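You operate a simulated robot arm through the tools that you are given. There is no shell and no other tool.

You are at the controls of a simulated two-armed robot. One attempt, no reset.

Task
Cap the small green bottle and pack it in the caddy with the brush.
Fine: hold the bottle while you screw the white cap tight; keep it upright. Set down upright: small green bottle, white hand brush.
Where things are to end (x, y in the base frame): small green bottle within 60 mm of [-970, -2280]; white hand brush within 60 mm of [-870, -2400].

The check looks at the end state, three seconds after you hand in, the way a careful person would. Anything else that was tipped, shoved, dropped, spilled or broken makes it a failure. Lids that push on must go on centred and level and be pressed home; caps that screw on are set level and turned clockwise until they are tight.

Robot
Two 7-joint arms with two-finger parallel grippers on one trunk, on a base that moves. Base frame: it is fixed to the floor where the robot stands at the start and does not move with it; the origin is under the middle of the robot, x ahead of it, y to its left, z up. Units: mm, degrees, N and s.
The left shoulder is at the start at [50, 168, 1082], the right one opposite. With the tool pointing down near the work surface each hand reaches from about 180 to 660 mm from the robot's upright axis, wherever it stands, measured 20 degrees to its own side. Places, roughly: grey caddy [-900, -2300, 900]; neck of the small green bottle [-800, -2100, 1000]; small green bottle [-750, -2000, 1000]; thread of the neck of the small green bottle [-800, -2100, 1000]; white hand brush [-500, -2250, 1000]; white ribbed cap [-750, -2000, 750]. Payload 1.57 kg a hand.
Tool frame (each hand has its own): the origin (TCP) lies between the finger pads and is the grasp point; the fingertips stand 30 mm ahead of it; z points along the fingers, y is the line along which they close. Largest opening 80 mm; finger width 17, thickness 12; the body of the gripper, 40 by 82 mm, starts 80 mm behind the TCP.
Orientation is that of the tool frame in the base frame, as [roll, pitch, yaw] about the fixed x, y, z axes, in that order (R = Rz(yaw) Ry(pitch) Rx(roll)). With the fingers straight down and closing along the base's y, the tool's x points along the base's -x, its y along +y and its z along -z.

Tools
- The arms move only by the tool servo_tool. It takes "left_moves", "right_moves" or both (then of equal length, played together; a hand with none holds still); each is a list that holds one entry, the list of rows, each a list of 7 numbers: the shift along the base's x, y, z in units of 300 mm (1.0 is 300 mm), then the turn, a rotation vector about the base's x, y, z in units of 60 degrees (1.0 is 60 degrees), then the opening, from 0 (shut) to 1 (fully open). In form: [[[tx, ty, tz, ax, ay, az, fingers], ...]]. A call has 1 to 20 rows; each row is the pose to reach, as a shift and turn from the pose commanded when the call began. A call with a number of a shift or a turn outside -1 to 1 is refused whole. Rows are played at 5 a second. More than 50 mm and 8.6 degrees between two rows, or a gripper value outside its range, and nothing of the call is played. A pose out of reach is approached as far as the arm can. The call stops where the force on the tool passes 40 N (or 10 N more than at its start, if that is more) or the arm is blocked; 0.2 s more then pass. Each finger travels about 45 mm/s and halts on what it meets, pressing with about 23 N; the grip force reading is that of the motor and also rises with nothing between the fingers. The clock runs only during rows and for 0.2 s after the last one: add rows that repeat a pose to give the fingers time. The reply holds the time, the measured pose of the TCP, the force on the tool along the base axes, the opening and the grip force, in the units named above and with some noise, with the torque about the TCP (base axes, N m) and any sound that the robot's microphone picked up, and new pictures: "pictures" is both (left out), scene, wrist or none (wrist: the cameras of the hands that moved).
- Cameras (640 x 400 px; columns grow to the right, rows downward): "scene" is now at [124.9, -10.5, 1288.1]; the picture's right is [-0.10, -0.99, 0.00], its down [-0.60, 0.06, -0.80] and it looks along [0.79, -0.08, -0.60] (base axes); focal length 285 px, centre (320, 200). "left" rides on the left gripper at [72, 7, -122] in its tool frame; the picture's right is [-0.09, 1.00, 0.00], its down [-0.84, -0.08, -0.54] and it looks along [-0.54, -0.05, 0.84] (tool axes); focal length 238 px, centre (320, 200). "right" rides on the right gripper at [72, -7, -122] in its tool frame; the picture's right is [0.09, 1.00, 0.00], its down [-0.84, 0.08, -0.54] and it looks along [-0.54, 0.05, 0.84] (tool axes); focal length 238 px, centre (320, 200).
- raise_lower(by): slides the trunk up (or, below 0, down) by that many mm; the arms and the scene camera ride with it, the base frame stays. It gives what a move gives, with no picture.
- drive_base(legs): drives the robot by 1 to 6 legs, each [ahead, left, turn to the left] in mm, mm and degrees, along the robot's own axes; the way and the turn of a leg run together, so that a leg with both is an arc; at most 1500 mm and 180 degrees a leg. The arms and the cameras ride along, it lands a little off, and it stops where it bumps. It gives what a move gives, and a new picture of the scene camera.
- head_to(pan, tilt): turns the head with the scene camera to pan (to the left, within 80 degrees either way) and tilt (down, from -29 to 69), counted from straight ahead of the robot. It gives what a move gives, and a new picture of the scene camera.
- probe_pixels(camera, pixels): for up to 12 pixels [column, row] of the newest picture of that camera ("zoom" is the newest enlarged one), the place [x, y, z] in the base frame of the surface seen there, good to about 3 mm. The clock stands still meanwhile.
- enlarge(camera, box): a new picture of the part [left, top, right, bottom] of that camera's present view, enlarged. The clock stands still meanwhile.
- hand_in(): hands the job in; it is judged then, once.

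Leave the grippers open and the arms clear of the work at the hand-in unless told otherwise.

The tools are called after ">>>" by a JSON object that holds its "fn" and its "kwargs". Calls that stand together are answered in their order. servo_tool: Moves the arms, as the interface text tells. Its arguments: {"type":"object","properties":{"left_moves":{"type":"array","items":{"type":"array","items":{"type":"array","items":{"type":"number"}}}},"right_moves":{"type":"array","items":{"type":"array","items":{"type":"array","items":{"type":"number"}}}},"pictures":{"type":"string","enum":["both","scene","wrist","none"]}},"required":[]} The other tools are called the same way: raise_lower (by) moves the trunk up or down; drive_base (legs) drives the base; head_to (pan, tilt) turns the head that bears the scene camera; probe_pixels (camera, pixels) gives the place of the surface under pixels of a picture; enlarge (camera, box) takes an enlarged picture of a part of a camera's view; hand_in () hands the job in.

At the start:

```text
time: 0.0
left_position: [455.7, 193.1, 1098.8]
left_orientation: [179.9, 0.0, -179.9]
left_force: [0.0, -0.2, 0.9]
left_torque: [-0.02, -0.04, 0.01]
left_width: 79.9
left_finger_force: 0.1
right_position: [474.1, -253.5, 1102.8]
right_orientation: [179.9, 0.0, 179.9]
right_force: [0.8, -0.2, 0.1]
right_torque: [0.01, -0.01, 0.03]
right_width: 80.3
right_finger_force: 0.1
trunk travel left (down, up): [-250.0, 193.0]
robot x, y, heading: [2.0, -0.3, -0.0]
head pan, tilt (commanded): [-5.8, 37.1]
```

scene: 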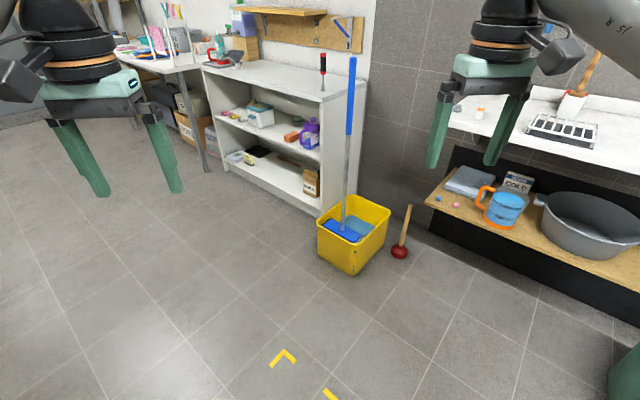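
right: 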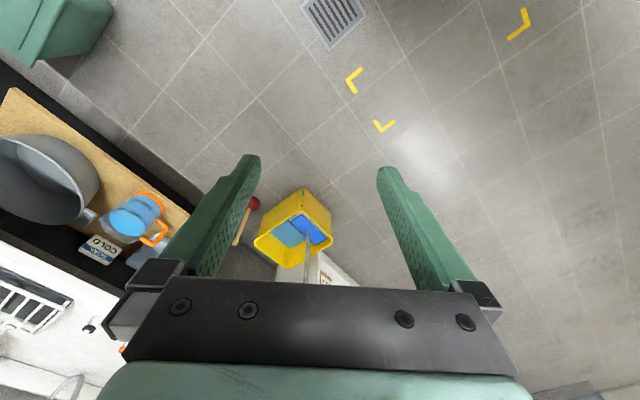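
left: 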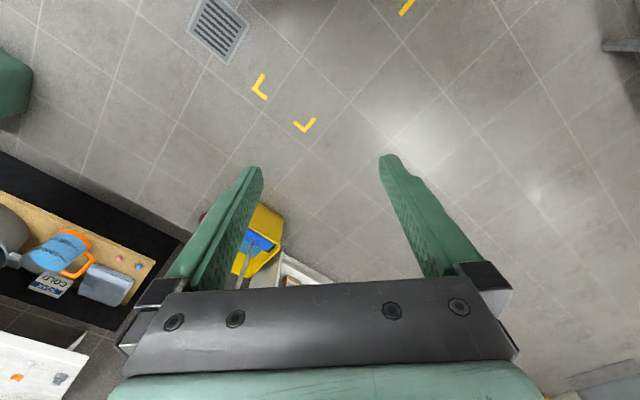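

I see a utility room: shelf and bucket ahead, a counter to the right. The work is behind and to the right, around [-900, -2300]. I first turn the head right to look at the way there.

>>> {"fn": "head_to", "kwargs": {"pan": -80, "tilt": 30}}

```text
time: 1.5
left_position: [455.3, 194.5, 1097.4]
left_orientation: [-180.0, 0.0, -179.9]
left_force: [-0.3, 0.2, -0.3]
left_torque: [0.01, -0.01, 0.01]
left_width: 80.0
left_finger_force: 0.1
right_position: [472.9, -253.0, 1102.8]
right_orientation: [-180.0, 0.0, -180.0]
right_force: [-0.3, 0.1, 0.2]
right_torque: [0.02, 0.02, 0.01]
right_width: 79.9
right_finger_force: 0.2
trunk travel left (down, up): [-250.0, 193.0]
robot x, y, heading: [2.2, -1.9, 0.0]
head pan, tilt (commanded): [-80.0, 30.0]
```

scene: 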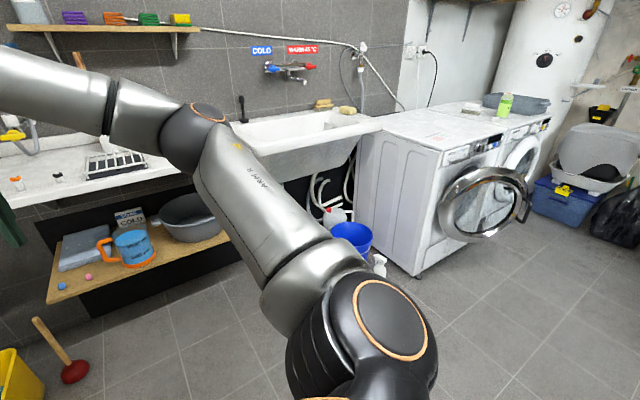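

I see washing machines with a green bottle near (503,105) and the grey caddy (515,103) on top. I probe several points to map counter, washers and the open door.

>>> {"fn": "probe_pixels", "kwargs": {"camera": "scene", "pixels": [[503, 105], [520, 105], [385, 135], [445, 152], [550, 118], [418, 275], [500, 205], [525, 215], [348, 235], [470, 112], [520, 280], [445, 200]]}}

>>> {"fn": "enlarge", "kwargs": {"camera": "scene", "box": [360, 60, 640, 235]}}

```text
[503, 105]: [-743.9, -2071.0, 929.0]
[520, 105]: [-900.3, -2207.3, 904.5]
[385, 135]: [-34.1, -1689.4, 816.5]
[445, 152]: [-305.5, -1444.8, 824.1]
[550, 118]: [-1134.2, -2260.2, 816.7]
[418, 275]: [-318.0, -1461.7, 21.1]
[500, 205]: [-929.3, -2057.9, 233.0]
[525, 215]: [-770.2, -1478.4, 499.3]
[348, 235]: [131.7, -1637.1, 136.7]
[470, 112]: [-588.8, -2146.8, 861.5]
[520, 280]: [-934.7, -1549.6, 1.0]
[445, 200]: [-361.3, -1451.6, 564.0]
```

```text
2.29 times, centred on (500, 148) of scene
```

zoom: 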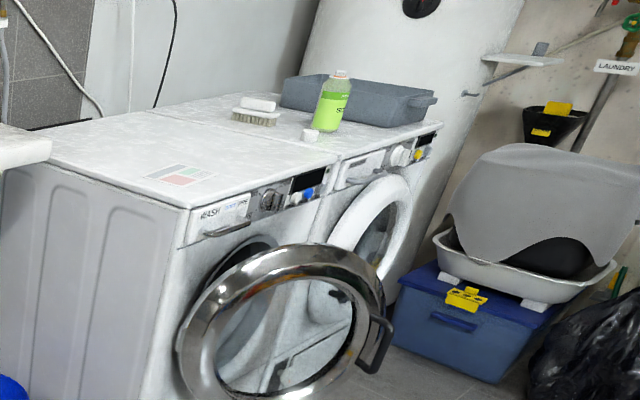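

The washers stand at about 45° with the front facing (-x,+y). Now I probe the zoom for the cap (310,135), bottle, brush, caddy corners, door rim and the blue bin.

>>> {"fn": "probe_pixels", "kwargs": {"camera": "zoom", "pixels": [[309, 134], [332, 100], [340, 74], [252, 118], [260, 104], [285, 95], [435, 98], [385, 105], [372, 365], [190, 340], [250, 390], [350, 265]]}}

>>> {"fn": "probe_pixels", "kwargs": {"camera": "zoom", "pixels": [[440, 122], [335, 160], [400, 290], [500, 380], [435, 245], [600, 270], [395, 340], [290, 385], [460, 380], [150, 108], [395, 200], [520, 140]]}}

```text
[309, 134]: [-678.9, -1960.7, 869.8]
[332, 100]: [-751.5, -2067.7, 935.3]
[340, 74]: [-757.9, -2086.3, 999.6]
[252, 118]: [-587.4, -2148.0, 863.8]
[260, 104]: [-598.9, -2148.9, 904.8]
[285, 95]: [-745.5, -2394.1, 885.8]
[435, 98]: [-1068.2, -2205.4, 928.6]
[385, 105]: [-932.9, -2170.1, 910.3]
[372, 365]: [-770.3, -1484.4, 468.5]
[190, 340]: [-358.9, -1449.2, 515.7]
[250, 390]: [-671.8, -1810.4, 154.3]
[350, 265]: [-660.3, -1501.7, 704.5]
```

```text
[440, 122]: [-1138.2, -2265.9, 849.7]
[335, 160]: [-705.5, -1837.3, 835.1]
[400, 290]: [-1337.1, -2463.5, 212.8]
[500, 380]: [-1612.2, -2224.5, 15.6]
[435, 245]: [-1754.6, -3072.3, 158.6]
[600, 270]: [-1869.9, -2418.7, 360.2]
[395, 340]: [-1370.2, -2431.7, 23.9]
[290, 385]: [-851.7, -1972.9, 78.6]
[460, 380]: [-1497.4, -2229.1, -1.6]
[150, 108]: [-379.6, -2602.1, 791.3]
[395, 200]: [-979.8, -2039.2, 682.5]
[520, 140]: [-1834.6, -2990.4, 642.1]
```

The washer tops are at z≈850; the open door of the near washer juts out to about (-770,-1484). I plan to turn to heading about -45°, then slide right well clear of that door. First turn by -45° and look to the right.

>>> {"fn": "drive_base", "kwargs": {"legs": [[0, 0, -45.5]]}}

>>> {"fn": "head_to", "kwargs": {"pan": -80, "tilt": 35}}

```text
time: 3.9
left_position: [460.7, -182.1, 1099.4]
left_orientation: [-180.0, 0.0, 135.3]
left_force: [0.5, 0.0, 0.0]
left_torque: [-0.02, 0.0, 0.02]
left_width: 80.0
left_finger_force: 0.1
right_position: [156.6, -514.5, 1102.4]
right_orientation: [180.0, 0.0, 135.2]
right_force: [-0.4, 0.1, -0.6]
right_torque: [0.02, 0.0, -0.02]
right_width: 79.8
right_finger_force: 0.0
trunk travel left (down, up): [-250.0, 193.0]
robot x, y, heading: [-2.1, -0.9, -44.8]
head pan, tilt (commanded): [-80.0, 30.0]
```

scene: 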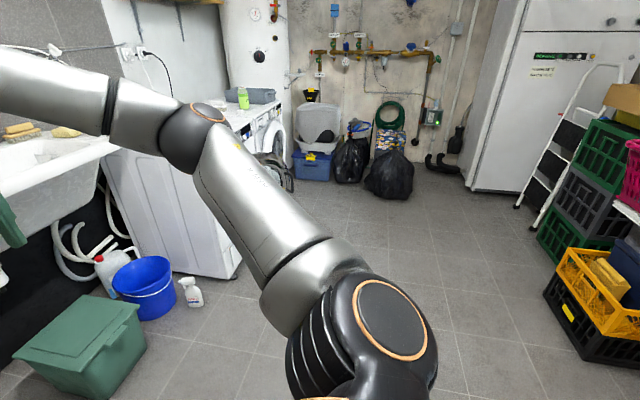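

```text
time: 4.6
left_position: [459.2, -181.8, 1099.2]
left_orientation: [-180.0, 0.0, 135.3]
left_force: [0.8, 0.5, 0.6]
left_torque: [0.03, 0.04, -0.04]
left_width: 80.1
left_finger_force: 0.1
right_position: [156.9, -513.1, 1102.9]
right_orientation: [-180.0, 0.1, 135.2]
right_force: [0.4, 0.3, 0.2]
right_torque: [-0.02, -0.01, 0.02]
right_width: 79.9
right_finger_force: 0.1
trunk travel left (down, up): [-250.0, 193.0]
robot x, y, heading: [0.9, 1.0, -44.6]
head pan, tilt (commanded): [-80.0, 35.0]
```

scene: 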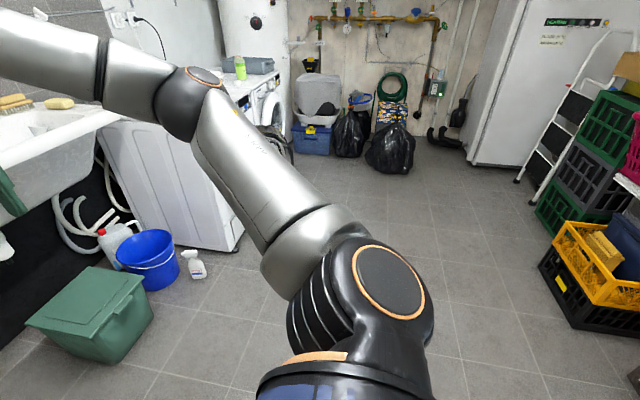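

The floor to the right is clear between washers and the crates. I probe the nearest obstacles: spray bottle (195,265), black bag (390,150), crates (545,280), washer corner (235,240).

>>> {"fn": "probe_pixels", "kwargs": {"camera": "scene", "pixels": [[195, 268], [395, 165], [545, 280], [235, 243], [320, 150], [290, 160], [350, 145], [540, 230], [118, 300], [270, 130]]}}

```text
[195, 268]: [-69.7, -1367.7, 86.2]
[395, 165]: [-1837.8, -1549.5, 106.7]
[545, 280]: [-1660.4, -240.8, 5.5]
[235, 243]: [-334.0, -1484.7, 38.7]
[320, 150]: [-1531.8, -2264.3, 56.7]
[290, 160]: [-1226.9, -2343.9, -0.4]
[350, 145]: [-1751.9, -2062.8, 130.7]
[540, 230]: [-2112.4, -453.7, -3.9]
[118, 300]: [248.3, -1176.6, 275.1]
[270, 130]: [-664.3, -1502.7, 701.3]
```

Path clear. I slide right 1450 mm, keeping ~800 mm in front of the washer face.

>>> {"fn": "drive_base", "kwargs": {"legs": [[0, -1450, 0]]}}

>>> {"fn": "head_to", "kwargs": {"pan": -50, "tilt": 40}}

```text
time: 17.4
left_position: [-539.1, -1212.2, 1098.3]
left_orientation: [180.0, 0.0, 137.1]
left_force: [0.2, 0.0, -0.3]
left_torque: [0.02, 0.01, 0.0]
left_width: 79.8
left_finger_force: 0.0
right_position: [-830.1, -1552.7, 1101.8]
right_orientation: [179.9, 0.0, 137.1]
right_force: [-0.2, -0.1, 0.6]
right_torque: [0.0, 0.02, -0.01]
right_width: 80.2
right_finger_force: 0.2
trunk travel left (down, up): [-250.0, 193.0]
robot x, y, heading: [-1000.9, -1045.6, -43.0]
head pan, tilt (commanded): [-80.0, 35.0]
```

scene: 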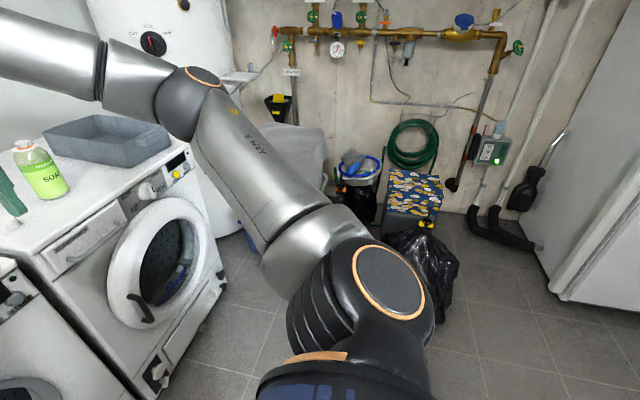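

```text
time: 18.4
left_position: [-539.6, -1213.5, 1098.2]
left_orientation: [-180.0, 0.0, 137.2]
left_force: [0.3, -0.5, -0.1]
left_torque: [0.01, -0.01, 0.01]
left_width: 80.1
left_finger_force: 0.0
right_position: [-829.4, -1553.1, 1103.0]
right_orientation: [-180.0, 0.0, 137.1]
right_force: [0.3, 0.0, -0.6]
right_torque: [-0.02, 0.02, -0.01]
right_width: 80.2
right_finger_force: 0.0
trunk travel left (down, up): [-250.0, 193.0]
robot x, y, heading: [-1002.1, -1047.7, -42.7]
head pan, tilt (commanded): [-50.0, 40.0]
```

scene: 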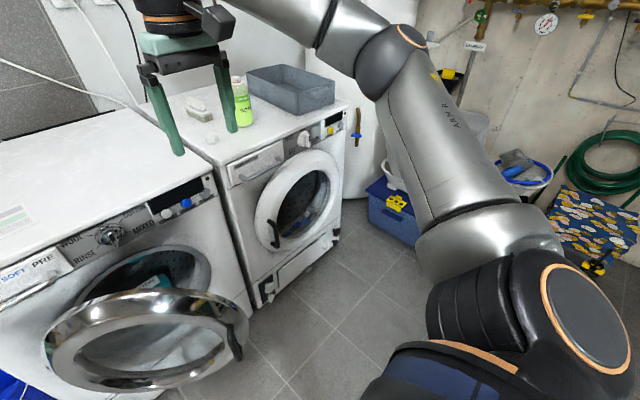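

Now at (-1002,-1048), heading -42.7. I can see bottle, brush, and caddy. I probe washer edges and objects more accurately here.

>>> {"fn": "probe_pixels", "kwargs": {"camera": "scene", "pixels": [[218, 165], [347, 103], [243, 118], [236, 83], [198, 113], [250, 72], [300, 112], [335, 80], [245, 355], [270, 225], [268, 297], [340, 200]]}}

>>> {"fn": "enlarge", "kwargs": {"camera": "scene", "box": [140, 40, 380, 190]}}

```text
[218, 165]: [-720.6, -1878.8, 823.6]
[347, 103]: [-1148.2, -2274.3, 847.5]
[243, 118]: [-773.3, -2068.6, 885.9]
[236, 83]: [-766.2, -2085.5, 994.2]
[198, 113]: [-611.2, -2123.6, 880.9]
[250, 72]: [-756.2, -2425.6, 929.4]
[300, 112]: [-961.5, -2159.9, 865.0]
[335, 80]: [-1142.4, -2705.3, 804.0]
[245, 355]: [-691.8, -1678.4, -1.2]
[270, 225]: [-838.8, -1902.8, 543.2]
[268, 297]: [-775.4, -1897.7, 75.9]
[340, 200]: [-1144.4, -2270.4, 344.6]
```

```text
2.67 times, centred on (260, 115) of scene
```

zoom: 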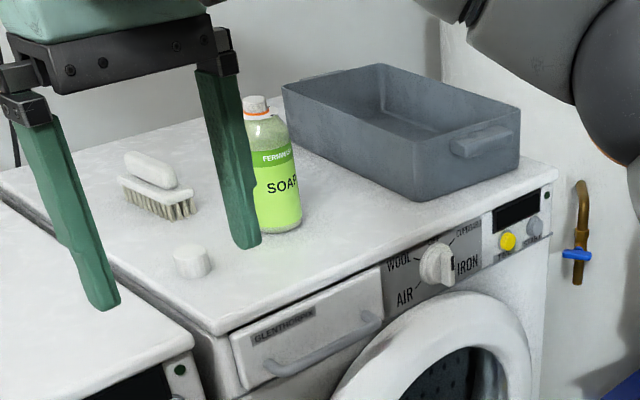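

The cap is on the left front (zoom 190,262), the brush stands on its bristles, the bottle next to it, the caddy to the right and rotated. I raise the trunk 100 mm for clearance above the bottle, then drive diagonally toward the second washer.

>>> {"fn": "raise_lower", "kwargs": {"by": 100}}

>>> {"fn": "drive_base", "kwargs": {"legs": [[0, 0, -2.8], [100, -400, 0], [200, -230, 0]]}}

>>> {"fn": "head_to", "kwargs": {"pan": 0, "tilt": 60}}

```text
time: 19.7
left_position: [-538.5, -1212.8, 1198.6]
left_orientation: [-180.0, 0.1, 137.2]
left_force: [-0.3, 0.0, 1.1]
left_torque: [-0.02, 0.02, -0.04]
left_width: 80.2
left_finger_force: 0.1
right_position: [-829.6, -1553.1, 1202.2]
right_orientation: [180.0, 0.1, 137.2]
right_force: [0.3, 0.3, -1.2]
right_torque: [0.02, 0.01, -0.03]
right_width: 79.9
right_finger_force: 0.1
trunk travel left (down, up): [-350.0, 93.0]
robot x, y, heading: [-1002.0, -1044.5, -42.7]
head pan, tilt (commanded): [-50.0, 40.0]
```

```text
time: 26.4
left_position: [-784.1, -1888.0, 1199.2]
left_orientation: [180.0, -0.1, 134.4]
left_force: [-0.2, -0.1, 0.8]
left_torque: [0.01, -0.02, 0.02]
left_width: 80.1
left_finger_force: 0.1
right_position: [-1090.6, -2215.5, 1203.6]
right_orientation: [180.0, -0.1, 134.3]
right_force: [0.3, 0.0, 0.7]
right_torque: [0.02, 0.04, -0.01]
right_width: 80.1
right_finger_force: 0.1
trunk travel left (down, up): [-350.0, 93.0]
robot x, y, heading: [-1240.3, -1700.7, -45.9]
head pan, tilt (commanded): [-50.0, 40.0]
```

scene: 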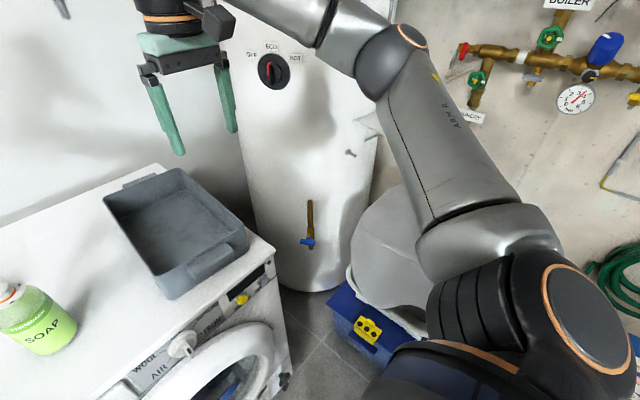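

```text
time: 27.6
left_position: [-783.5, -1888.1, 1198.6]
left_orientation: [180.0, 0.0, 134.4]
left_force: [0.5, -0.5, -0.1]
left_torque: [-0.02, 0.01, 0.02]
left_width: 80.4
left_finger_force: 0.0
right_position: [-1091.1, -2214.6, 1204.1]
right_orientation: [180.0, 0.0, 134.3]
right_force: [-0.5, -0.5, 0.1]
right_torque: [-0.01, 0.02, -0.03]
right_width: 80.0
right_finger_force: 0.0
trunk travel left (down, up): [-350.0, 93.0]
robot x, y, heading: [-1239.3, -1702.4, -45.7]
head pan, tilt (commanded): [0.0, 60.0]
```

scene: 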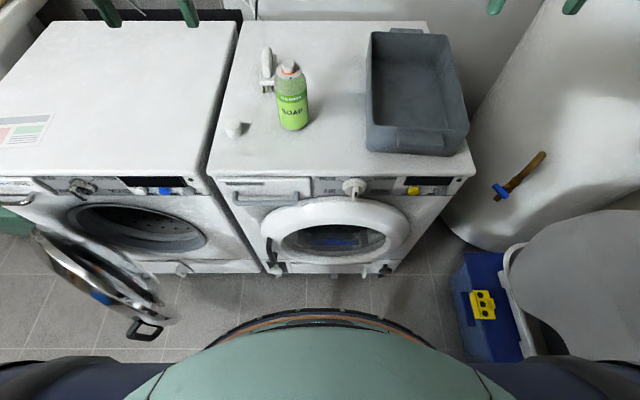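

Good overview now: cap at (233,128), bottle at (291,95), brush (267,70), caddy (415,95). I enlarge the top of the washer and probe.

>>> {"fn": "enlarge", "kwargs": {"camera": "scene", "box": [210, 20, 370, 120]}}

>>> {"fn": "probe_pixels", "kwargs": {"camera": "scene", "pixels": [[233, 127], [288, 67], [292, 100], [267, 60], [370, 32], [447, 35], [469, 128], [367, 150], [415, 90], [400, 60], [430, 120], [445, 155]]}}

>>> {"fn": "probe_pixels", "kwargs": {"camera": "scene", "pixels": [[220, 178], [475, 172], [350, 225], [330, 310], [280, 265], [213, 150], [250, 110], [310, 150], [240, 25], [340, 25]]}}

```text
4.00 times, centred on (290, 70) of scene
```

zoom: 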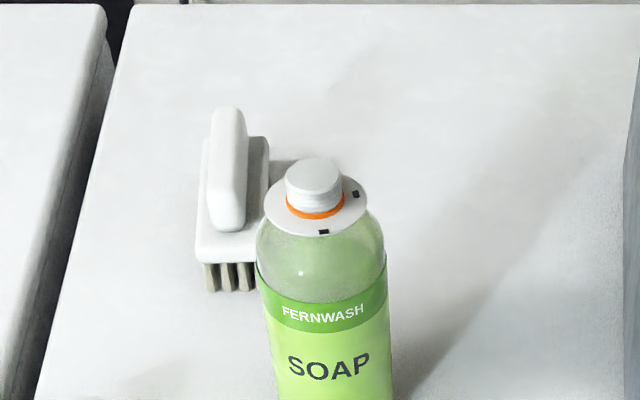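

```text
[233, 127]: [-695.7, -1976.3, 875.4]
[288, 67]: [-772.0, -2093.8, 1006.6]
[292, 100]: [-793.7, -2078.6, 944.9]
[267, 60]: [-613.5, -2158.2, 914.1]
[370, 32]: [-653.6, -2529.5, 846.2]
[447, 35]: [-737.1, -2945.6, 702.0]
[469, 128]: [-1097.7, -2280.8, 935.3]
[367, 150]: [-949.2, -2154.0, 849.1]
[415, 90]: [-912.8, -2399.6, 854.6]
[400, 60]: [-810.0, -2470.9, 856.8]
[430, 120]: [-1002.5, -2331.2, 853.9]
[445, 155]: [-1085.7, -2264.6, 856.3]
```

```text
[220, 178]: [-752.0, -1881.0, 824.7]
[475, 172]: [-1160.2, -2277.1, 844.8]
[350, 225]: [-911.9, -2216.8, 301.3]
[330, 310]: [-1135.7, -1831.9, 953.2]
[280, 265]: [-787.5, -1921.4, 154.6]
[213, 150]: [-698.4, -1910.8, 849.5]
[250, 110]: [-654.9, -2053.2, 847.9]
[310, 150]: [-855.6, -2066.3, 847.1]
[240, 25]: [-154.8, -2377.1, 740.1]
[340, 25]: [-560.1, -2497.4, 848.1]
```

Washer front edge runs (-752,-1881) to (-1160,-2277), top z≈848; my heading -45.7 faces it squarely. I'm about 470 mm from the front face; brush is out of reach from here, so I move ahead 130 mm.

>>> {"fn": "drive_base", "kwargs": {"legs": [[130, 0, 0]]}}

```text
time: 28.9
left_position: [-693.1, -1982.1, 1198.6]
left_orientation: [-180.0, -0.1, 134.4]
left_force: [-0.3, 0.3, -0.2]
left_torque: [0.02, 0.05, -0.01]
left_width: 79.9
left_finger_force: 0.0
right_position: [-999.9, -2308.1, 1202.7]
right_orientation: [179.9, 0.0, 134.2]
right_force: [0.6, -0.7, -0.4]
right_torque: [0.06, 0.05, -0.03]
right_width: 80.0
right_finger_force: 0.1
trunk travel left (down, up): [-350.0, 93.0]
robot x, y, heading: [-1153.6, -1792.7, -45.5]
head pan, tilt (commanded): [0.0, 60.0]
```

scene: 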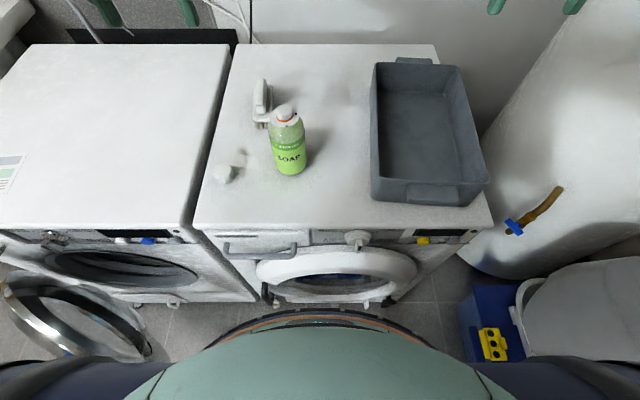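

Moved to about 343 mm from the front face. I enlarge the bottle/cap/brush area to see details of neck and cap.

>>> {"fn": "enlarge", "kwargs": {"camera": "scene", "box": [200, 70, 340, 190]}}

>>> {"fn": "probe_pixels", "kwargs": {"camera": "scene", "pixels": [[224, 173], [285, 110], [263, 90], [264, 115], [376, 66], [460, 70], [487, 182], [375, 195], [400, 160], [450, 165], [445, 90], [395, 85]]}}

```text
3.33 times, centred on (270, 130) of scene
```

zoom: 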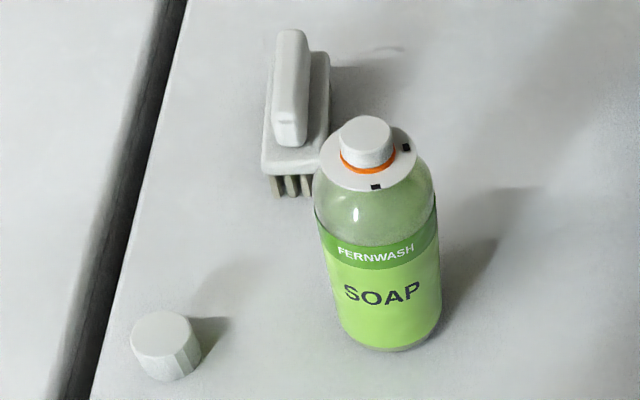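

```text
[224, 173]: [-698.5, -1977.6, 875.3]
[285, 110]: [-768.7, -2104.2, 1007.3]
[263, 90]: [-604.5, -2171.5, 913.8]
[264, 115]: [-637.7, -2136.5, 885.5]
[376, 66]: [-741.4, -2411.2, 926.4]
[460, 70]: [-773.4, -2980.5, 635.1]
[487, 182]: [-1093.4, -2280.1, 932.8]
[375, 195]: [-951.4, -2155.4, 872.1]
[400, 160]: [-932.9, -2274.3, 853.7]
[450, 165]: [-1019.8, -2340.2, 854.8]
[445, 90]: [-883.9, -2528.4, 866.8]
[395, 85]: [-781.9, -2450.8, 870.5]
```

I probe edges on the zoom picture to size cap, bottle, neck and brush.

>>> {"fn": "probe_pixels", "kwargs": {"camera": "zoom", "pixels": [[136, 340], [192, 335], [163, 318], [170, 372], [343, 140], [388, 138], [366, 120], [366, 152], [322, 255], [434, 240], [335, 320], [438, 305]]}}

>>> {"fn": "probe_pixels", "kwargs": {"camera": "zoom", "pixels": [[365, 185], [330, 165], [407, 135], [376, 340], [291, 35], [290, 125], [278, 80], [306, 80], [268, 160], [318, 165], [325, 60], [285, 190]]}}

```text
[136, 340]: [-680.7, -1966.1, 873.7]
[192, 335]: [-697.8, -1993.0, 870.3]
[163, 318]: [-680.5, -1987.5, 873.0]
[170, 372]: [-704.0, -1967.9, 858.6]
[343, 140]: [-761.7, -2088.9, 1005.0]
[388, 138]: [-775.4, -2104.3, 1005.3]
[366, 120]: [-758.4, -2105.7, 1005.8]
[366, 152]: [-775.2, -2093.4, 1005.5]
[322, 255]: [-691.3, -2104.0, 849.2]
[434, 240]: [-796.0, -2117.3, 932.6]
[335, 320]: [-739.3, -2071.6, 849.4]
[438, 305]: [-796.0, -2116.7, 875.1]
```

```text
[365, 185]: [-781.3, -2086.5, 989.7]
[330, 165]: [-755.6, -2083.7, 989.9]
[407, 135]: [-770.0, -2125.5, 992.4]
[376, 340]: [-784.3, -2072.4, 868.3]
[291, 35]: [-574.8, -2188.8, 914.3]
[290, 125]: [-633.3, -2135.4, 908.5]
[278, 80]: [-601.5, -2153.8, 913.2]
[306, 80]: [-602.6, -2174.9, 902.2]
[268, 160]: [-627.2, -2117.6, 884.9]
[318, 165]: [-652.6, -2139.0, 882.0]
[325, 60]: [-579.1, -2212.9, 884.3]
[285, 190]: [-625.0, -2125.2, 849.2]
```

Cap center about (-690,-1979), top z≈874, ~28 mm wide; neck center about (-767.5,-2098), top z 1005, ~21 mm wide; bottle body ~64 mm wide. Left TCP is nearly right above the cap. I lower the left hand 190 mm in steps and look with the wrist camera.

>>> {"fn": "servo_tool", "kwargs": {"left_moves": [[[0.003, 0.003, -0.12, 0, 0, 0, 1], [0.006, 0.006, -0.25, 0, 0, 0, 1], [0.01, 0.01, -0.38, 0, 0, 0, 1], [0.01, 0.01, -0.51, 0, 0, 0, 1], [0.01, 0.01, -0.63, 0, 0, 0, 1], [0.01, 0.01, -0.63, 0, 0, 0, 1]]], "pictures": "wrist"}}

```text
time: 30.2
left_position: [-688.5, -1980.8, 1010.0]
left_orientation: [179.9, -0.1, 134.3]
left_force: [-0.1, -1.1, -0.3]
left_torque: [-0.02, 0.01, -0.01]
left_width: 80.1
left_finger_force: 0.0
right_position: [-1001.1, -2307.2, 1203.3]
right_orientation: [-180.0, 0.2, 134.2]
right_force: [-0.6, -0.7, 0.6]
right_torque: [0.0, 0.0, -0.02]
right_width: 80.0
right_finger_force: 0.1
trunk travel left (down, up): [-350.0, 93.0]
robot x, y, heading: [-1151.8, -1792.1, -45.9]
head pan, tilt (commanded): [0.0, 60.0]
```

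left: 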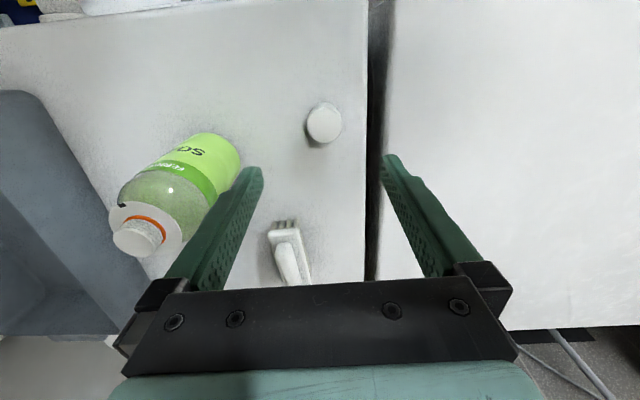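

Cap visible at (323,122), brush handle at (290,260). I enlarge the cap and the bottle neck from this camera and probe for exact positions.

>>> {"fn": "enlarge", "kwargs": {"camera": "left", "box": [270, 90, 380, 160]}}

>>> {"fn": "probe_pixels", "kwargs": {"camera": "left", "pixels": [[323, 122], [308, 124], [340, 124], [323, 105], [323, 139], [112, 240], [155, 236], [134, 248], [132, 225], [140, 238]]}}

```text
5.71 times, centred on (325, 125) of left
```

zoom: 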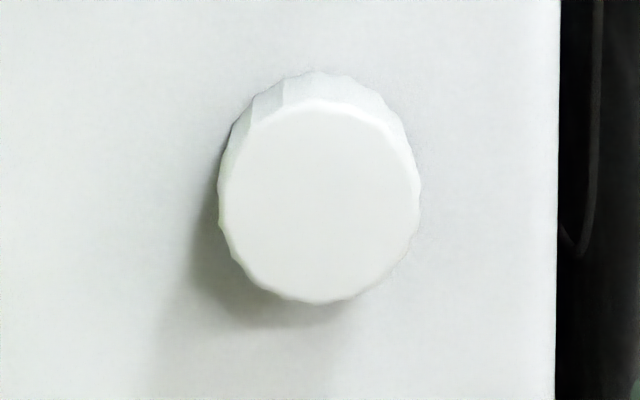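

```text
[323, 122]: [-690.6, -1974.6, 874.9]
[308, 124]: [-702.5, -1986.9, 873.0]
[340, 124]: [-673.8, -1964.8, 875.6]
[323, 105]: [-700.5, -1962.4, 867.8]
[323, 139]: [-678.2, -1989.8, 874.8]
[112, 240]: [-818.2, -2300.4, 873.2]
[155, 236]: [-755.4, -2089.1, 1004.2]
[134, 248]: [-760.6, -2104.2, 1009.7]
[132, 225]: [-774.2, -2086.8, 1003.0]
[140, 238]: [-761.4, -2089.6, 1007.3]
```

The cap's top face center at (325,125) works out to about (-685,-976→-1976): I need +3.6, +4.9 mm. Cap is ~38 mm wide. I shift, descend to TCP z≈888 (tips 10 mm above the top) and look before closing.

>>> {"fn": "servo_tool", "kwargs": {"left_moves": [[[0.012, 0.0163, 0, 0, 0, 0, 1], [0.012, 0.0163, -0.13, 0, 0, 0, 1], [0.012, 0.0163, -0.26, 0, 0, 0, 1], [0.012, 0.0163, -0.36, 0, 0, 0, 1], [0.012, 0.0163, -0.405, 0, 0, 0, 1], [0.012, 0.0163, -0.405, 0, 0, 0, 1]]], "pictures": "both"}}

```text
time: 31.6
left_position: [-687.8, -1975.1, 886.3]
left_orientation: [179.9, 0.0, 134.4]
left_force: [-0.2, 0.0, 0.2]
left_torque: [0.0, 0.0, 0.0]
left_width: 79.8
left_finger_force: 0.1
right_position: [-1000.3, -2307.5, 1203.2]
right_orientation: [-179.9, 0.1, 134.2]
right_force: [-0.4, 0.3, -0.1]
right_torque: [-0.04, 0.0, -0.02]
right_width: 79.9
right_finger_force: 0.0
trunk travel left (down, up): [-350.0, 93.0]
robot x, y, heading: [-1152.4, -1792.5, -45.9]
head pan, tilt (commanded): [0.0, 60.0]
```

scene: 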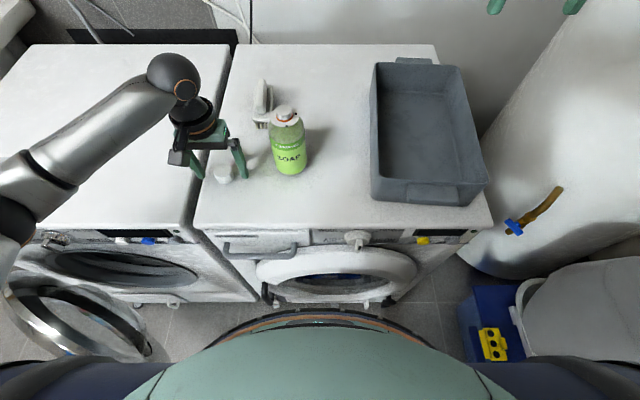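
left: 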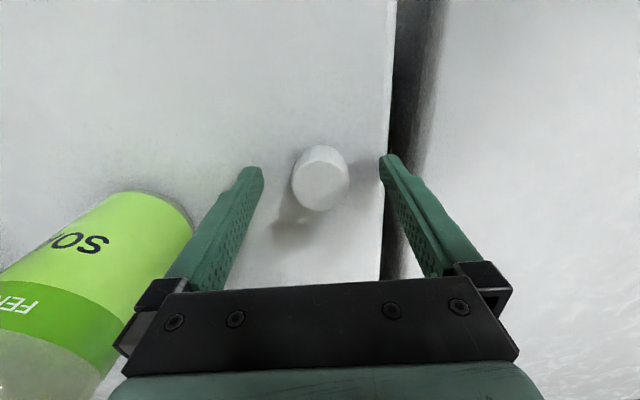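

The cap sits centred between the fingers ((320,184), offset under 2 mm). I close the left fingers on it.

>>> {"fn": "servo_tool", "kwargs": {"left_moves": [[[0, 0, 0, 0, 0, 0, 0], [0, 0, 0, 0, 0, 0, 0], [0, 0, 0, 0, 0, 0, 0], [0, 0, 0, 0, 0, 0, 0], [0, 0, 0, 0, 0, 0, 0], [0, 0, 0, 0, 0, 0, 0]]], "pictures": "wrist"}}

```text
time: 33.0
left_position: [-687.0, -1974.4, 886.5]
left_orientation: [180.0, 0.0, 134.3]
left_force: [-0.1, -0.5, 0.8]
left_torque: [0.03, -0.04, 0.02]
left_width: 36.0
left_finger_force: 23.3
right_position: [-1001.7, -2306.2, 1203.3]
right_orientation: [-179.9, 0.0, 134.2]
right_force: [0.1, -0.3, 0.1]
right_torque: [0.01, 0.0, -0.02]
right_width: 79.5
right_finger_force: 0.0
trunk travel left (down, up): [-350.0, 93.0]
robot x, y, heading: [-1149.0, -1790.6, -45.9]
head pan, tilt (commanded): [0.0, 60.0]
```

left: 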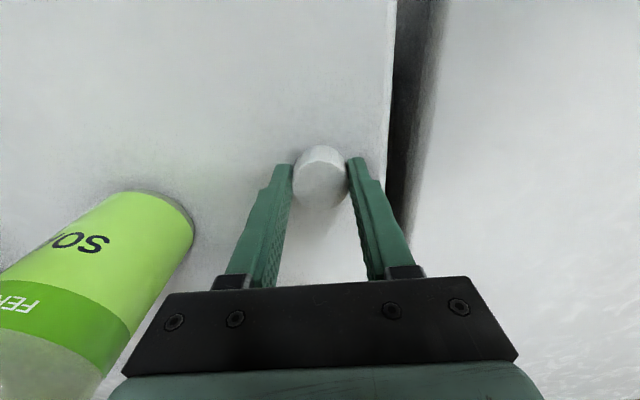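

Width 36 mm with 23 N: the cap is held. I enlarge to check the cap's seat between the fingers.

>>> {"fn": "enlarge", "kwargs": {"camera": "left", "box": [240, 120, 400, 220]}}

```text
4.00 times, centred on (320, 170) of left
```

zoom: 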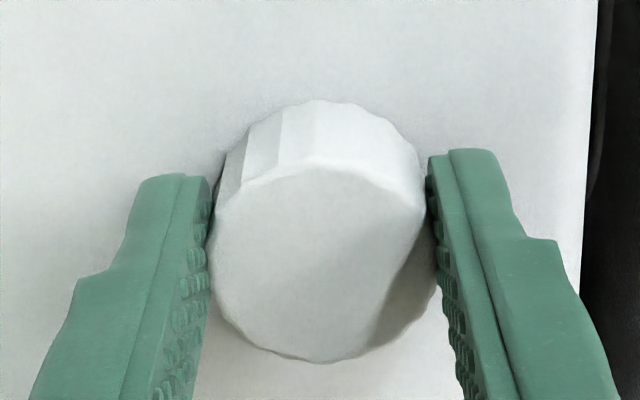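

The cap is level and well seated. I lift it straight up 200 mm.

>>> {"fn": "servo_tool", "kwargs": {"left_moves": [[[0, 0, 0.03, 0, 0, 0, 0], [0, 0, 0.12, 0, 0, 0, 0], [0, 0, 0.25, 0, 0, 0, 0], [0, 0, 0.38, 0, 0, 0, 0], [0, 0, 0.51, 0, 0, 0, 0], [0, 0, 0.63, 0, 0, 0, 0], [0, 0, 0.68, 0, 0, 0, 0], [0, 0, 0.68, 0, 0, 0, 0]]], "pictures": "both"}}

```text
time: 34.9
left_position: [-688.2, -1973.6, 1092.8]
left_orientation: [179.9, 0.0, 134.4]
left_force: [0.2, -0.2, -0.7]
left_torque: [0.0, 0.01, 0.01]
left_width: 36.2
left_finger_force: 23.3
right_position: [-1001.1, -2307.4, 1203.3]
right_orientation: [180.0, 0.0, 134.1]
right_force: [-0.8, -0.2, 0.8]
right_torque: [0.01, 0.02, -0.01]
right_width: 79.9
right_finger_force: 0.0
trunk travel left (down, up): [-350.0, 93.0]
robot x, y, heading: [-1149.3, -1791.0, -45.9]
head pan, tilt (commanded): [0.0, 60.0]
```

scene: 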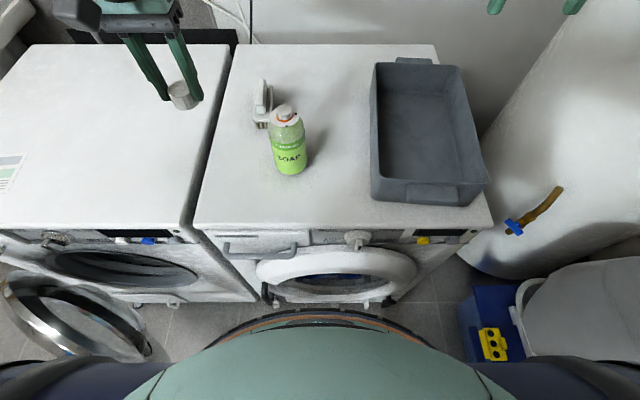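
left: 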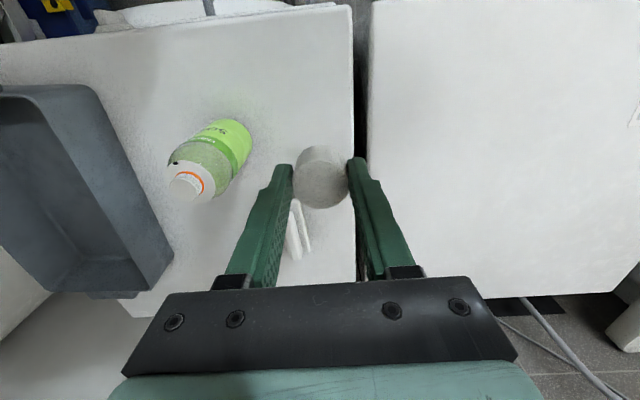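

Cap is lifted. I enlarge the bottle in the left camera to fix the neck's position precisely.

>>> {"fn": "enlarge", "kwargs": {"camera": "left", "box": [150, 105, 270, 215]}}

>>> {"fn": "enlarge", "kwargs": {"camera": "scene", "box": [245, 90, 325, 190]}}

```text
3.64 times, centred on (210, 160) of left
```

zoom: 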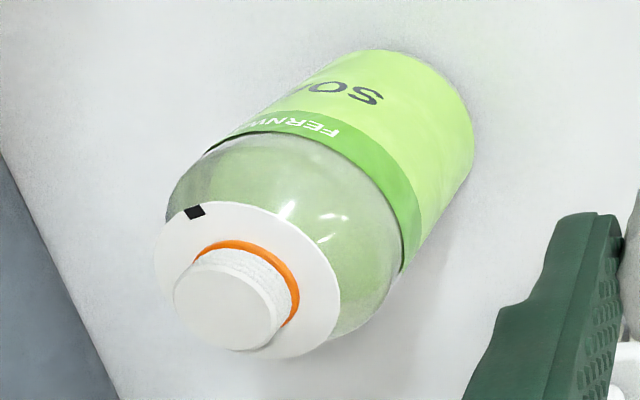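

```text
4.00 times, centred on (285, 140) of scene
```

zoom: 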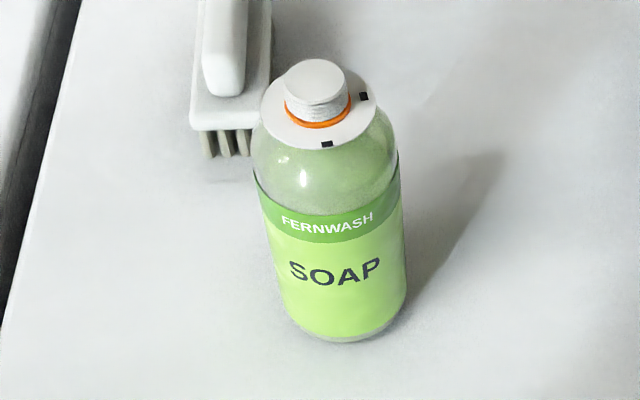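

Neck top center comes out near (-765,-2099), ~28 mm wide. I probe the body's left and right edges and label front on the zoom to get the body's diameter.

>>> {"fn": "probe_pixels", "kwargs": {"camera": "zoom", "pixels": [[268, 240], [399, 230], [335, 260], [285, 300], [402, 290], [345, 310], [340, 338], [258, 150], [392, 150], [300, 100], [315, 80]]}}

```text
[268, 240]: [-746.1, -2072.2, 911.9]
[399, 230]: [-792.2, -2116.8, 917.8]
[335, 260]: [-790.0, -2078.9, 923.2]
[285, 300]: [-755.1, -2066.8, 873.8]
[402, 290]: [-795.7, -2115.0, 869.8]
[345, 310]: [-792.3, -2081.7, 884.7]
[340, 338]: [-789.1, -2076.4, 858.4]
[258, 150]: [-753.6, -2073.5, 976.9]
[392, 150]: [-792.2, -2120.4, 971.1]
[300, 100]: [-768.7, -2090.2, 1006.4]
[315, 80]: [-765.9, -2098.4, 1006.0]
```

Body fits a circle of ~66 mm centred (-764.5,-2099.5), same as the neck. Plan: right hand grips the body from the front-right, tool tilted 30° below horizontal, TCP z≈920. First I pitch the right tool up 60° while moving it toward the middle, staying high.

>>> {"fn": "servo_tool", "kwargs": {"right_moves": [[[0.0098, 0.0435, -0.0177, -0.0717, -0.0697, 0, 1], [0.0196, 0.087, -0.0354, -0.1434, -0.1394, 0, 1], [0.0294, 0.1305, -0.0531, -0.2151, -0.2091, 0, 1], [0.0392, 0.174, -0.0708, -0.2868, -0.2788, 0, 1], [0.049, 0.2175, -0.0885, -0.3585, -0.3485, 0, 1], [0.0588, 0.261, -0.1062, -0.4302, -0.4182, 0, 1], [0.0686, 0.3045, -0.1239, -0.5019, -0.4879, 0, 1], [0.0784, 0.348, -0.1416, -0.5736, -0.5576, 0, 1], [0.0882, 0.3915, -0.1593, -0.6453, -0.6273, 0, 1], [0.098, 0.435, -0.177, -0.717, -0.697, 0, 1], [0.098, 0.435, -0.177, -0.717, -0.697, 0, 1]]], "pictures": "both"}}

```text
time: 37.2
left_position: [-687.6, -1972.7, 1090.8]
left_orientation: [-179.9, -0.1, 134.4]
left_force: [-0.1, 0.9, -0.1]
left_torque: [-0.03, 0.0, -0.03]
left_width: 36.3
left_finger_force: 23.1
right_position: [-961.7, -2181.1, 1156.3]
right_orientation: [179.9, 60.1, 134.1]
right_force: [0.5, 0.3, -0.6]
right_torque: [-0.01, -0.01, -0.02]
right_width: 79.8
right_finger_force: 0.2
right hand out of reach, approached as far as the arm can: row 10, 11
trunk travel left (down, up): [-350.0, 93.0]
robot x, y, heading: [-1151.8, -1791.8, -45.9]
head pan, tilt (commanded): [0.0, 60.0]
```

scene: 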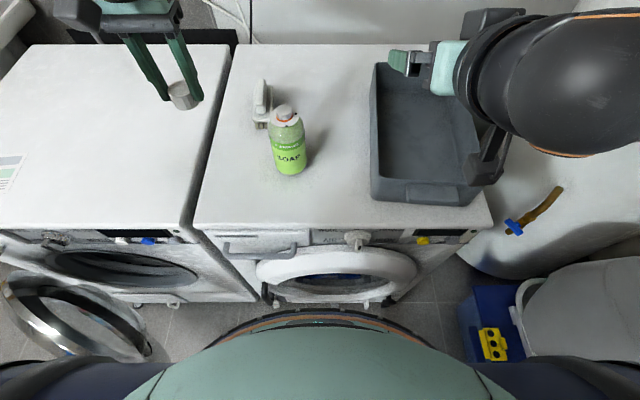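
right: 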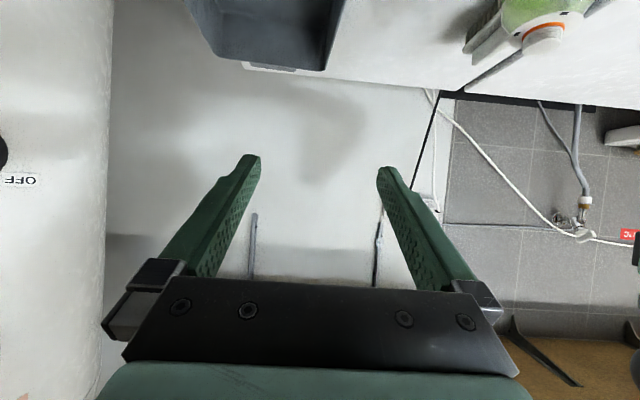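

The right tool is now pitched to 30° below horizontal; the last bit was near its reach limit. Now I yaw it 45° left (toward +x) and move toward the bottle, still high.

>>> {"fn": "servo_tool", "kwargs": {"right_moves": [[[0.025, 0.025, -0.025, 0, 0, 0.1, 1], [0.05, 0.05, -0.05, 0, 0, 0.2, 1], [0.075, 0.075, -0.075, 0, 0, 0.3, 1], [0.1, 0.1, -0.1, 0, 0, 0.4, 1], [0.125, 0.125, -0.125, 0, 0, 0.5, 1], [0.15, 0.15, -0.15, 0, 0, 0.6, 1], [0.175, 0.175, -0.175, 0, 0, 0.7, 1], [0.2, 0.2, -0.2, 0, 0, 0.75, 1], [0.2, 0.2, -0.2, 0, 0, 0.75, 1]]], "pictures": "both"}}

```text
time: 39.2
left_position: [-687.0, -1973.8, 1091.8]
left_orientation: [180.0, 0.0, 134.2]
left_force: [-0.5, -0.7, -0.8]
left_torque: [-0.01, 0.0, 0.0]
left_width: 36.2
left_finger_force: 22.9
right_position: [-899.6, -2122.2, 1095.2]
right_orientation: [-180.0, 60.1, 179.4]
right_force: [0.3, 0.4, 0.0]
right_torque: [0.02, 0.01, 0.01]
right_width: 80.2
right_finger_force: 0.1
right hand out of reach, approached as far as the arm can: row 1, 2, 3, 4, 5
trunk travel left (down, up): [-350.0, 93.0]
robot x, y, heading: [-1151.3, -1789.8, -46.0]
head pan, tilt (commanded): [0.0, 60.0]
```

scene: 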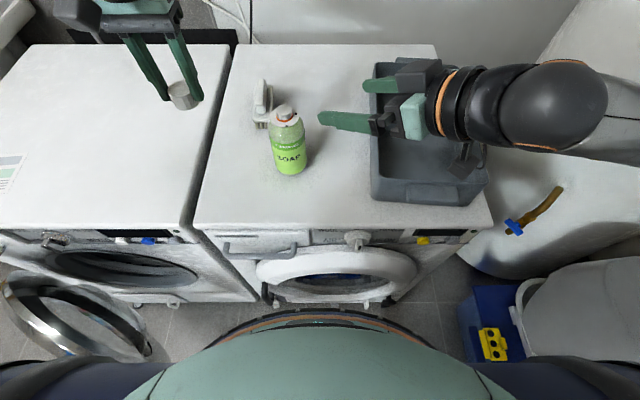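
right: 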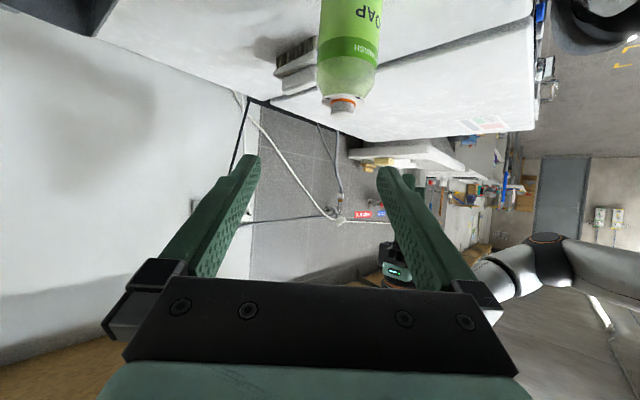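

Tool points along +x now. I go to the pre-grasp at about (-851,-2099,970), 100 mm short of the bottle along the tool axis.

>>> {"fn": "servo_tool", "kwargs": {"right_moves": [[[0.03, 0.015, -0.07, 0, 0, 0, 1], [0.06, 0.03, -0.14, 0, 0, 0, 1], [0.09, 0.045, -0.21, 0, 0, 0, 1], [0.12, 0.06, -0.29, 0, 0, 0, 1], [0.14, 0.07, -0.36, 0, 0, 0, 1], [0.162, 0.079, -0.417, 0, 0, 0, 1], [0.162, 0.079, -0.417, 0, 0, 0, 1]]], "pictures": "both"}}

```text
time: 40.9
left_position: [-687.8, -1974.2, 1092.4]
left_orientation: [-179.9, 0.0, 134.3]
left_force: [0.4, 0.5, -0.1]
left_torque: [0.01, 0.01, -0.02]
left_width: 36.3
left_finger_force: 23.0
right_position: [-855.5, -2097.7, 970.0]
right_orientation: [-180.0, 60.1, 179.2]
right_force: [0.0, -0.1, -0.1]
right_torque: [-0.05, -0.03, 0.01]
right_width: 80.2
right_finger_force: 0.0
trunk travel left (down, up): [-350.0, 93.0]
robot x, y, heading: [-1152.5, -1792.4, -45.9]
head pan, tilt (commanded): [0.0, 60.0]
```

scene: 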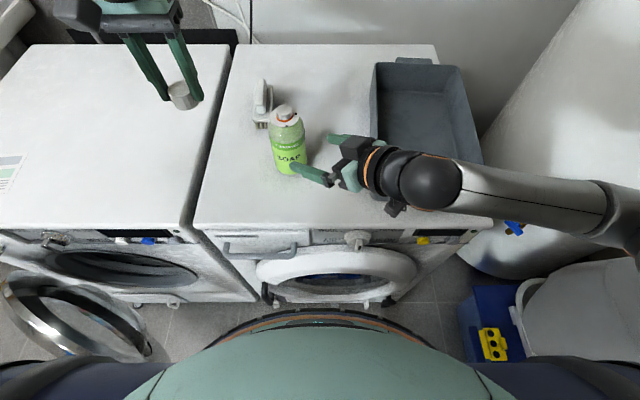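
right: 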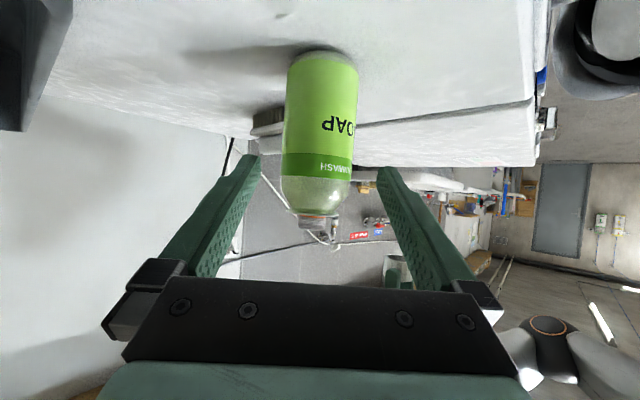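

The bottle is centred between the right fingers (spans 284–357 px, midline 320). I advance along the tool axis ~100 mm so that the bottle body is between the pads, TCP z≈920.

>>> {"fn": "servo_tool", "kwargs": {"right_moves": [[[0.06, -0.002, -0.034, 0, 0, 0, 1], [0.12, -0.004, -0.068, 0, 0, 0, 1], [0.18, -0.006, -0.102, 0, 0, 0, 1], [0.24, -0.007, -0.136, 0, 0, 0, 1], [0.298, -0.008, -0.167, 0, 0, 0, 1], [0.298, -0.008, -0.167, 0, 0, 0, 1]]], "pictures": "both"}}

```text
time: 42.2
left_position: [-687.6, -1974.3, 1092.4]
left_orientation: [-180.0, 0.1, 134.2]
left_force: [1.2, -0.4, -0.2]
left_torque: [-0.03, 0.02, 0.01]
left_width: 36.1
left_finger_force: 23.2
right_position: [-764.5, -2098.7, 918.2]
right_orientation: [-179.9, 60.1, 179.2]
right_force: [-0.1, 0.6, -0.2]
right_torque: [-0.03, -0.01, -0.03]
right_width: 80.1
right_finger_force: 0.1
trunk travel left (down, up): [-350.0, 93.0]
robot x, y, heading: [-1151.7, -1795.2, -45.9]
head pan, tilt (commanded): [0.0, 60.0]
```

scene: 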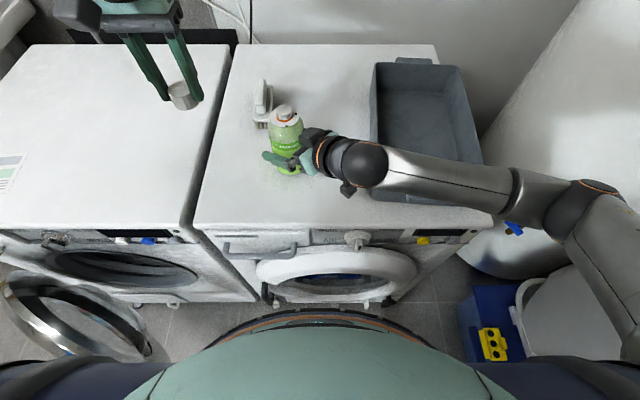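
right: 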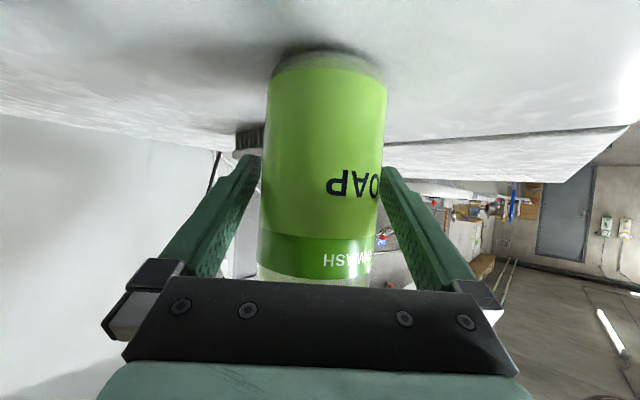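

The bottle is centered between the pads. I close the right fingers on it.

>>> {"fn": "servo_tool", "kwargs": {"right_moves": [[[0, 0, 0, 0, 0, 0, 0.8], [0, 0, 0, 0, 0, 0, 0.6], [0, 0, 0, 0, 0, 0, 0], [0, 0, 0, 0, 0, 0, 0], [0, 0, 0, 0, 0, 0, 0]]], "pictures": "both"}}

```text
time: 43.5
left_position: [-688.1, -1974.4, 1090.9]
left_orientation: [180.0, -0.1, 134.3]
left_force: [-0.2, 0.4, 0.4]
left_torque: [0.02, -0.01, -0.02]
left_width: 36.1
left_finger_force: 23.1
right_position: [-764.6, -2098.5, 917.9]
right_orientation: [180.0, 60.0, 179.2]
right_force: [0.3, -0.7, -0.3]
right_torque: [0.03, -0.01, 0.0]
right_width: 65.6
right_finger_force: 23.1
trunk travel left (down, up): [-350.0, 93.0]
robot x, y, heading: [-1151.5, -1793.9, -46.0]
head pan, tilt (commanded): [0.0, 60.0]
```

scene: 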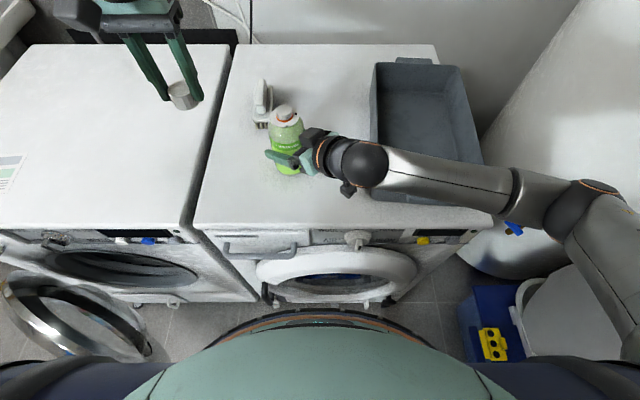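
right: 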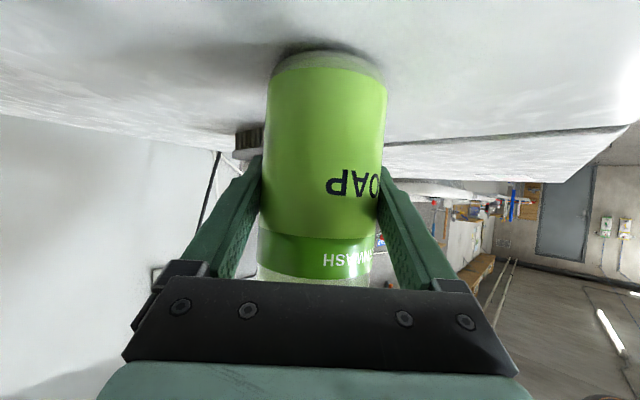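

Bottle held at width 65.6 mm, matching its diameter. Now I bring the cap over the neck at the present height (cap bottom ~47 mm above the neck) and at the same time pre-turn the left hand 60° counter-clockwise to gain clockwise stroke.

>>> {"fn": "servo_tool", "kwargs": {"left_moves": [[[-0.033, -0.052, 0, 0, 0, 0.125, 0], [-0.066, -0.104, 0, 0, 0, 0.25, 0], [-0.098, -0.156, 0, 0, 0, 0.375, 0], [-0.131, -0.209, 0, 0, 0, 0.5, 0], [-0.164, -0.261, 0, 0, 0, 0.625, 0], [-0.197, -0.313, 0, 0, 0, 0.75, 0], [-0.229, -0.365, 0, 0, 0, 0.875, 0], [-0.262, -0.417, 0, 0, 0, 1.0, 0], [-0.262, -0.417, 0, 0, 0, 1.0, 0]]], "pictures": "both"}}

```text
time: 45.5
left_position: [-766.3, -2100.8, 1090.9]
left_orientation: [180.0, -0.1, -165.6]
left_force: [0.7, 0.5, 0.5]
left_torque: [-0.02, 0.04, 0.03]
left_width: 36.0
left_finger_force: 23.4
right_position: [-764.3, -2099.4, 917.3]
right_orientation: [-180.0, 60.0, 179.2]
right_force: [0.9, 0.8, -0.2]
right_torque: [0.08, -0.04, -0.04]
right_width: 66.0
right_finger_force: 23.1
trunk travel left (down, up): [-350.0, 93.0]
robot x, y, heading: [-1151.8, -1790.9, -45.7]
head pan, tilt (commanded): [0.0, 60.0]
```

scene: 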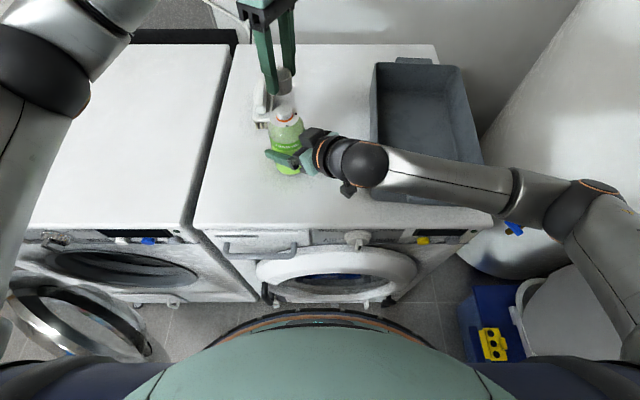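
left: 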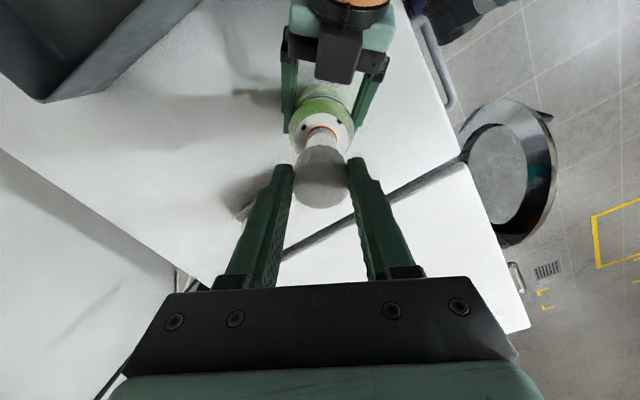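

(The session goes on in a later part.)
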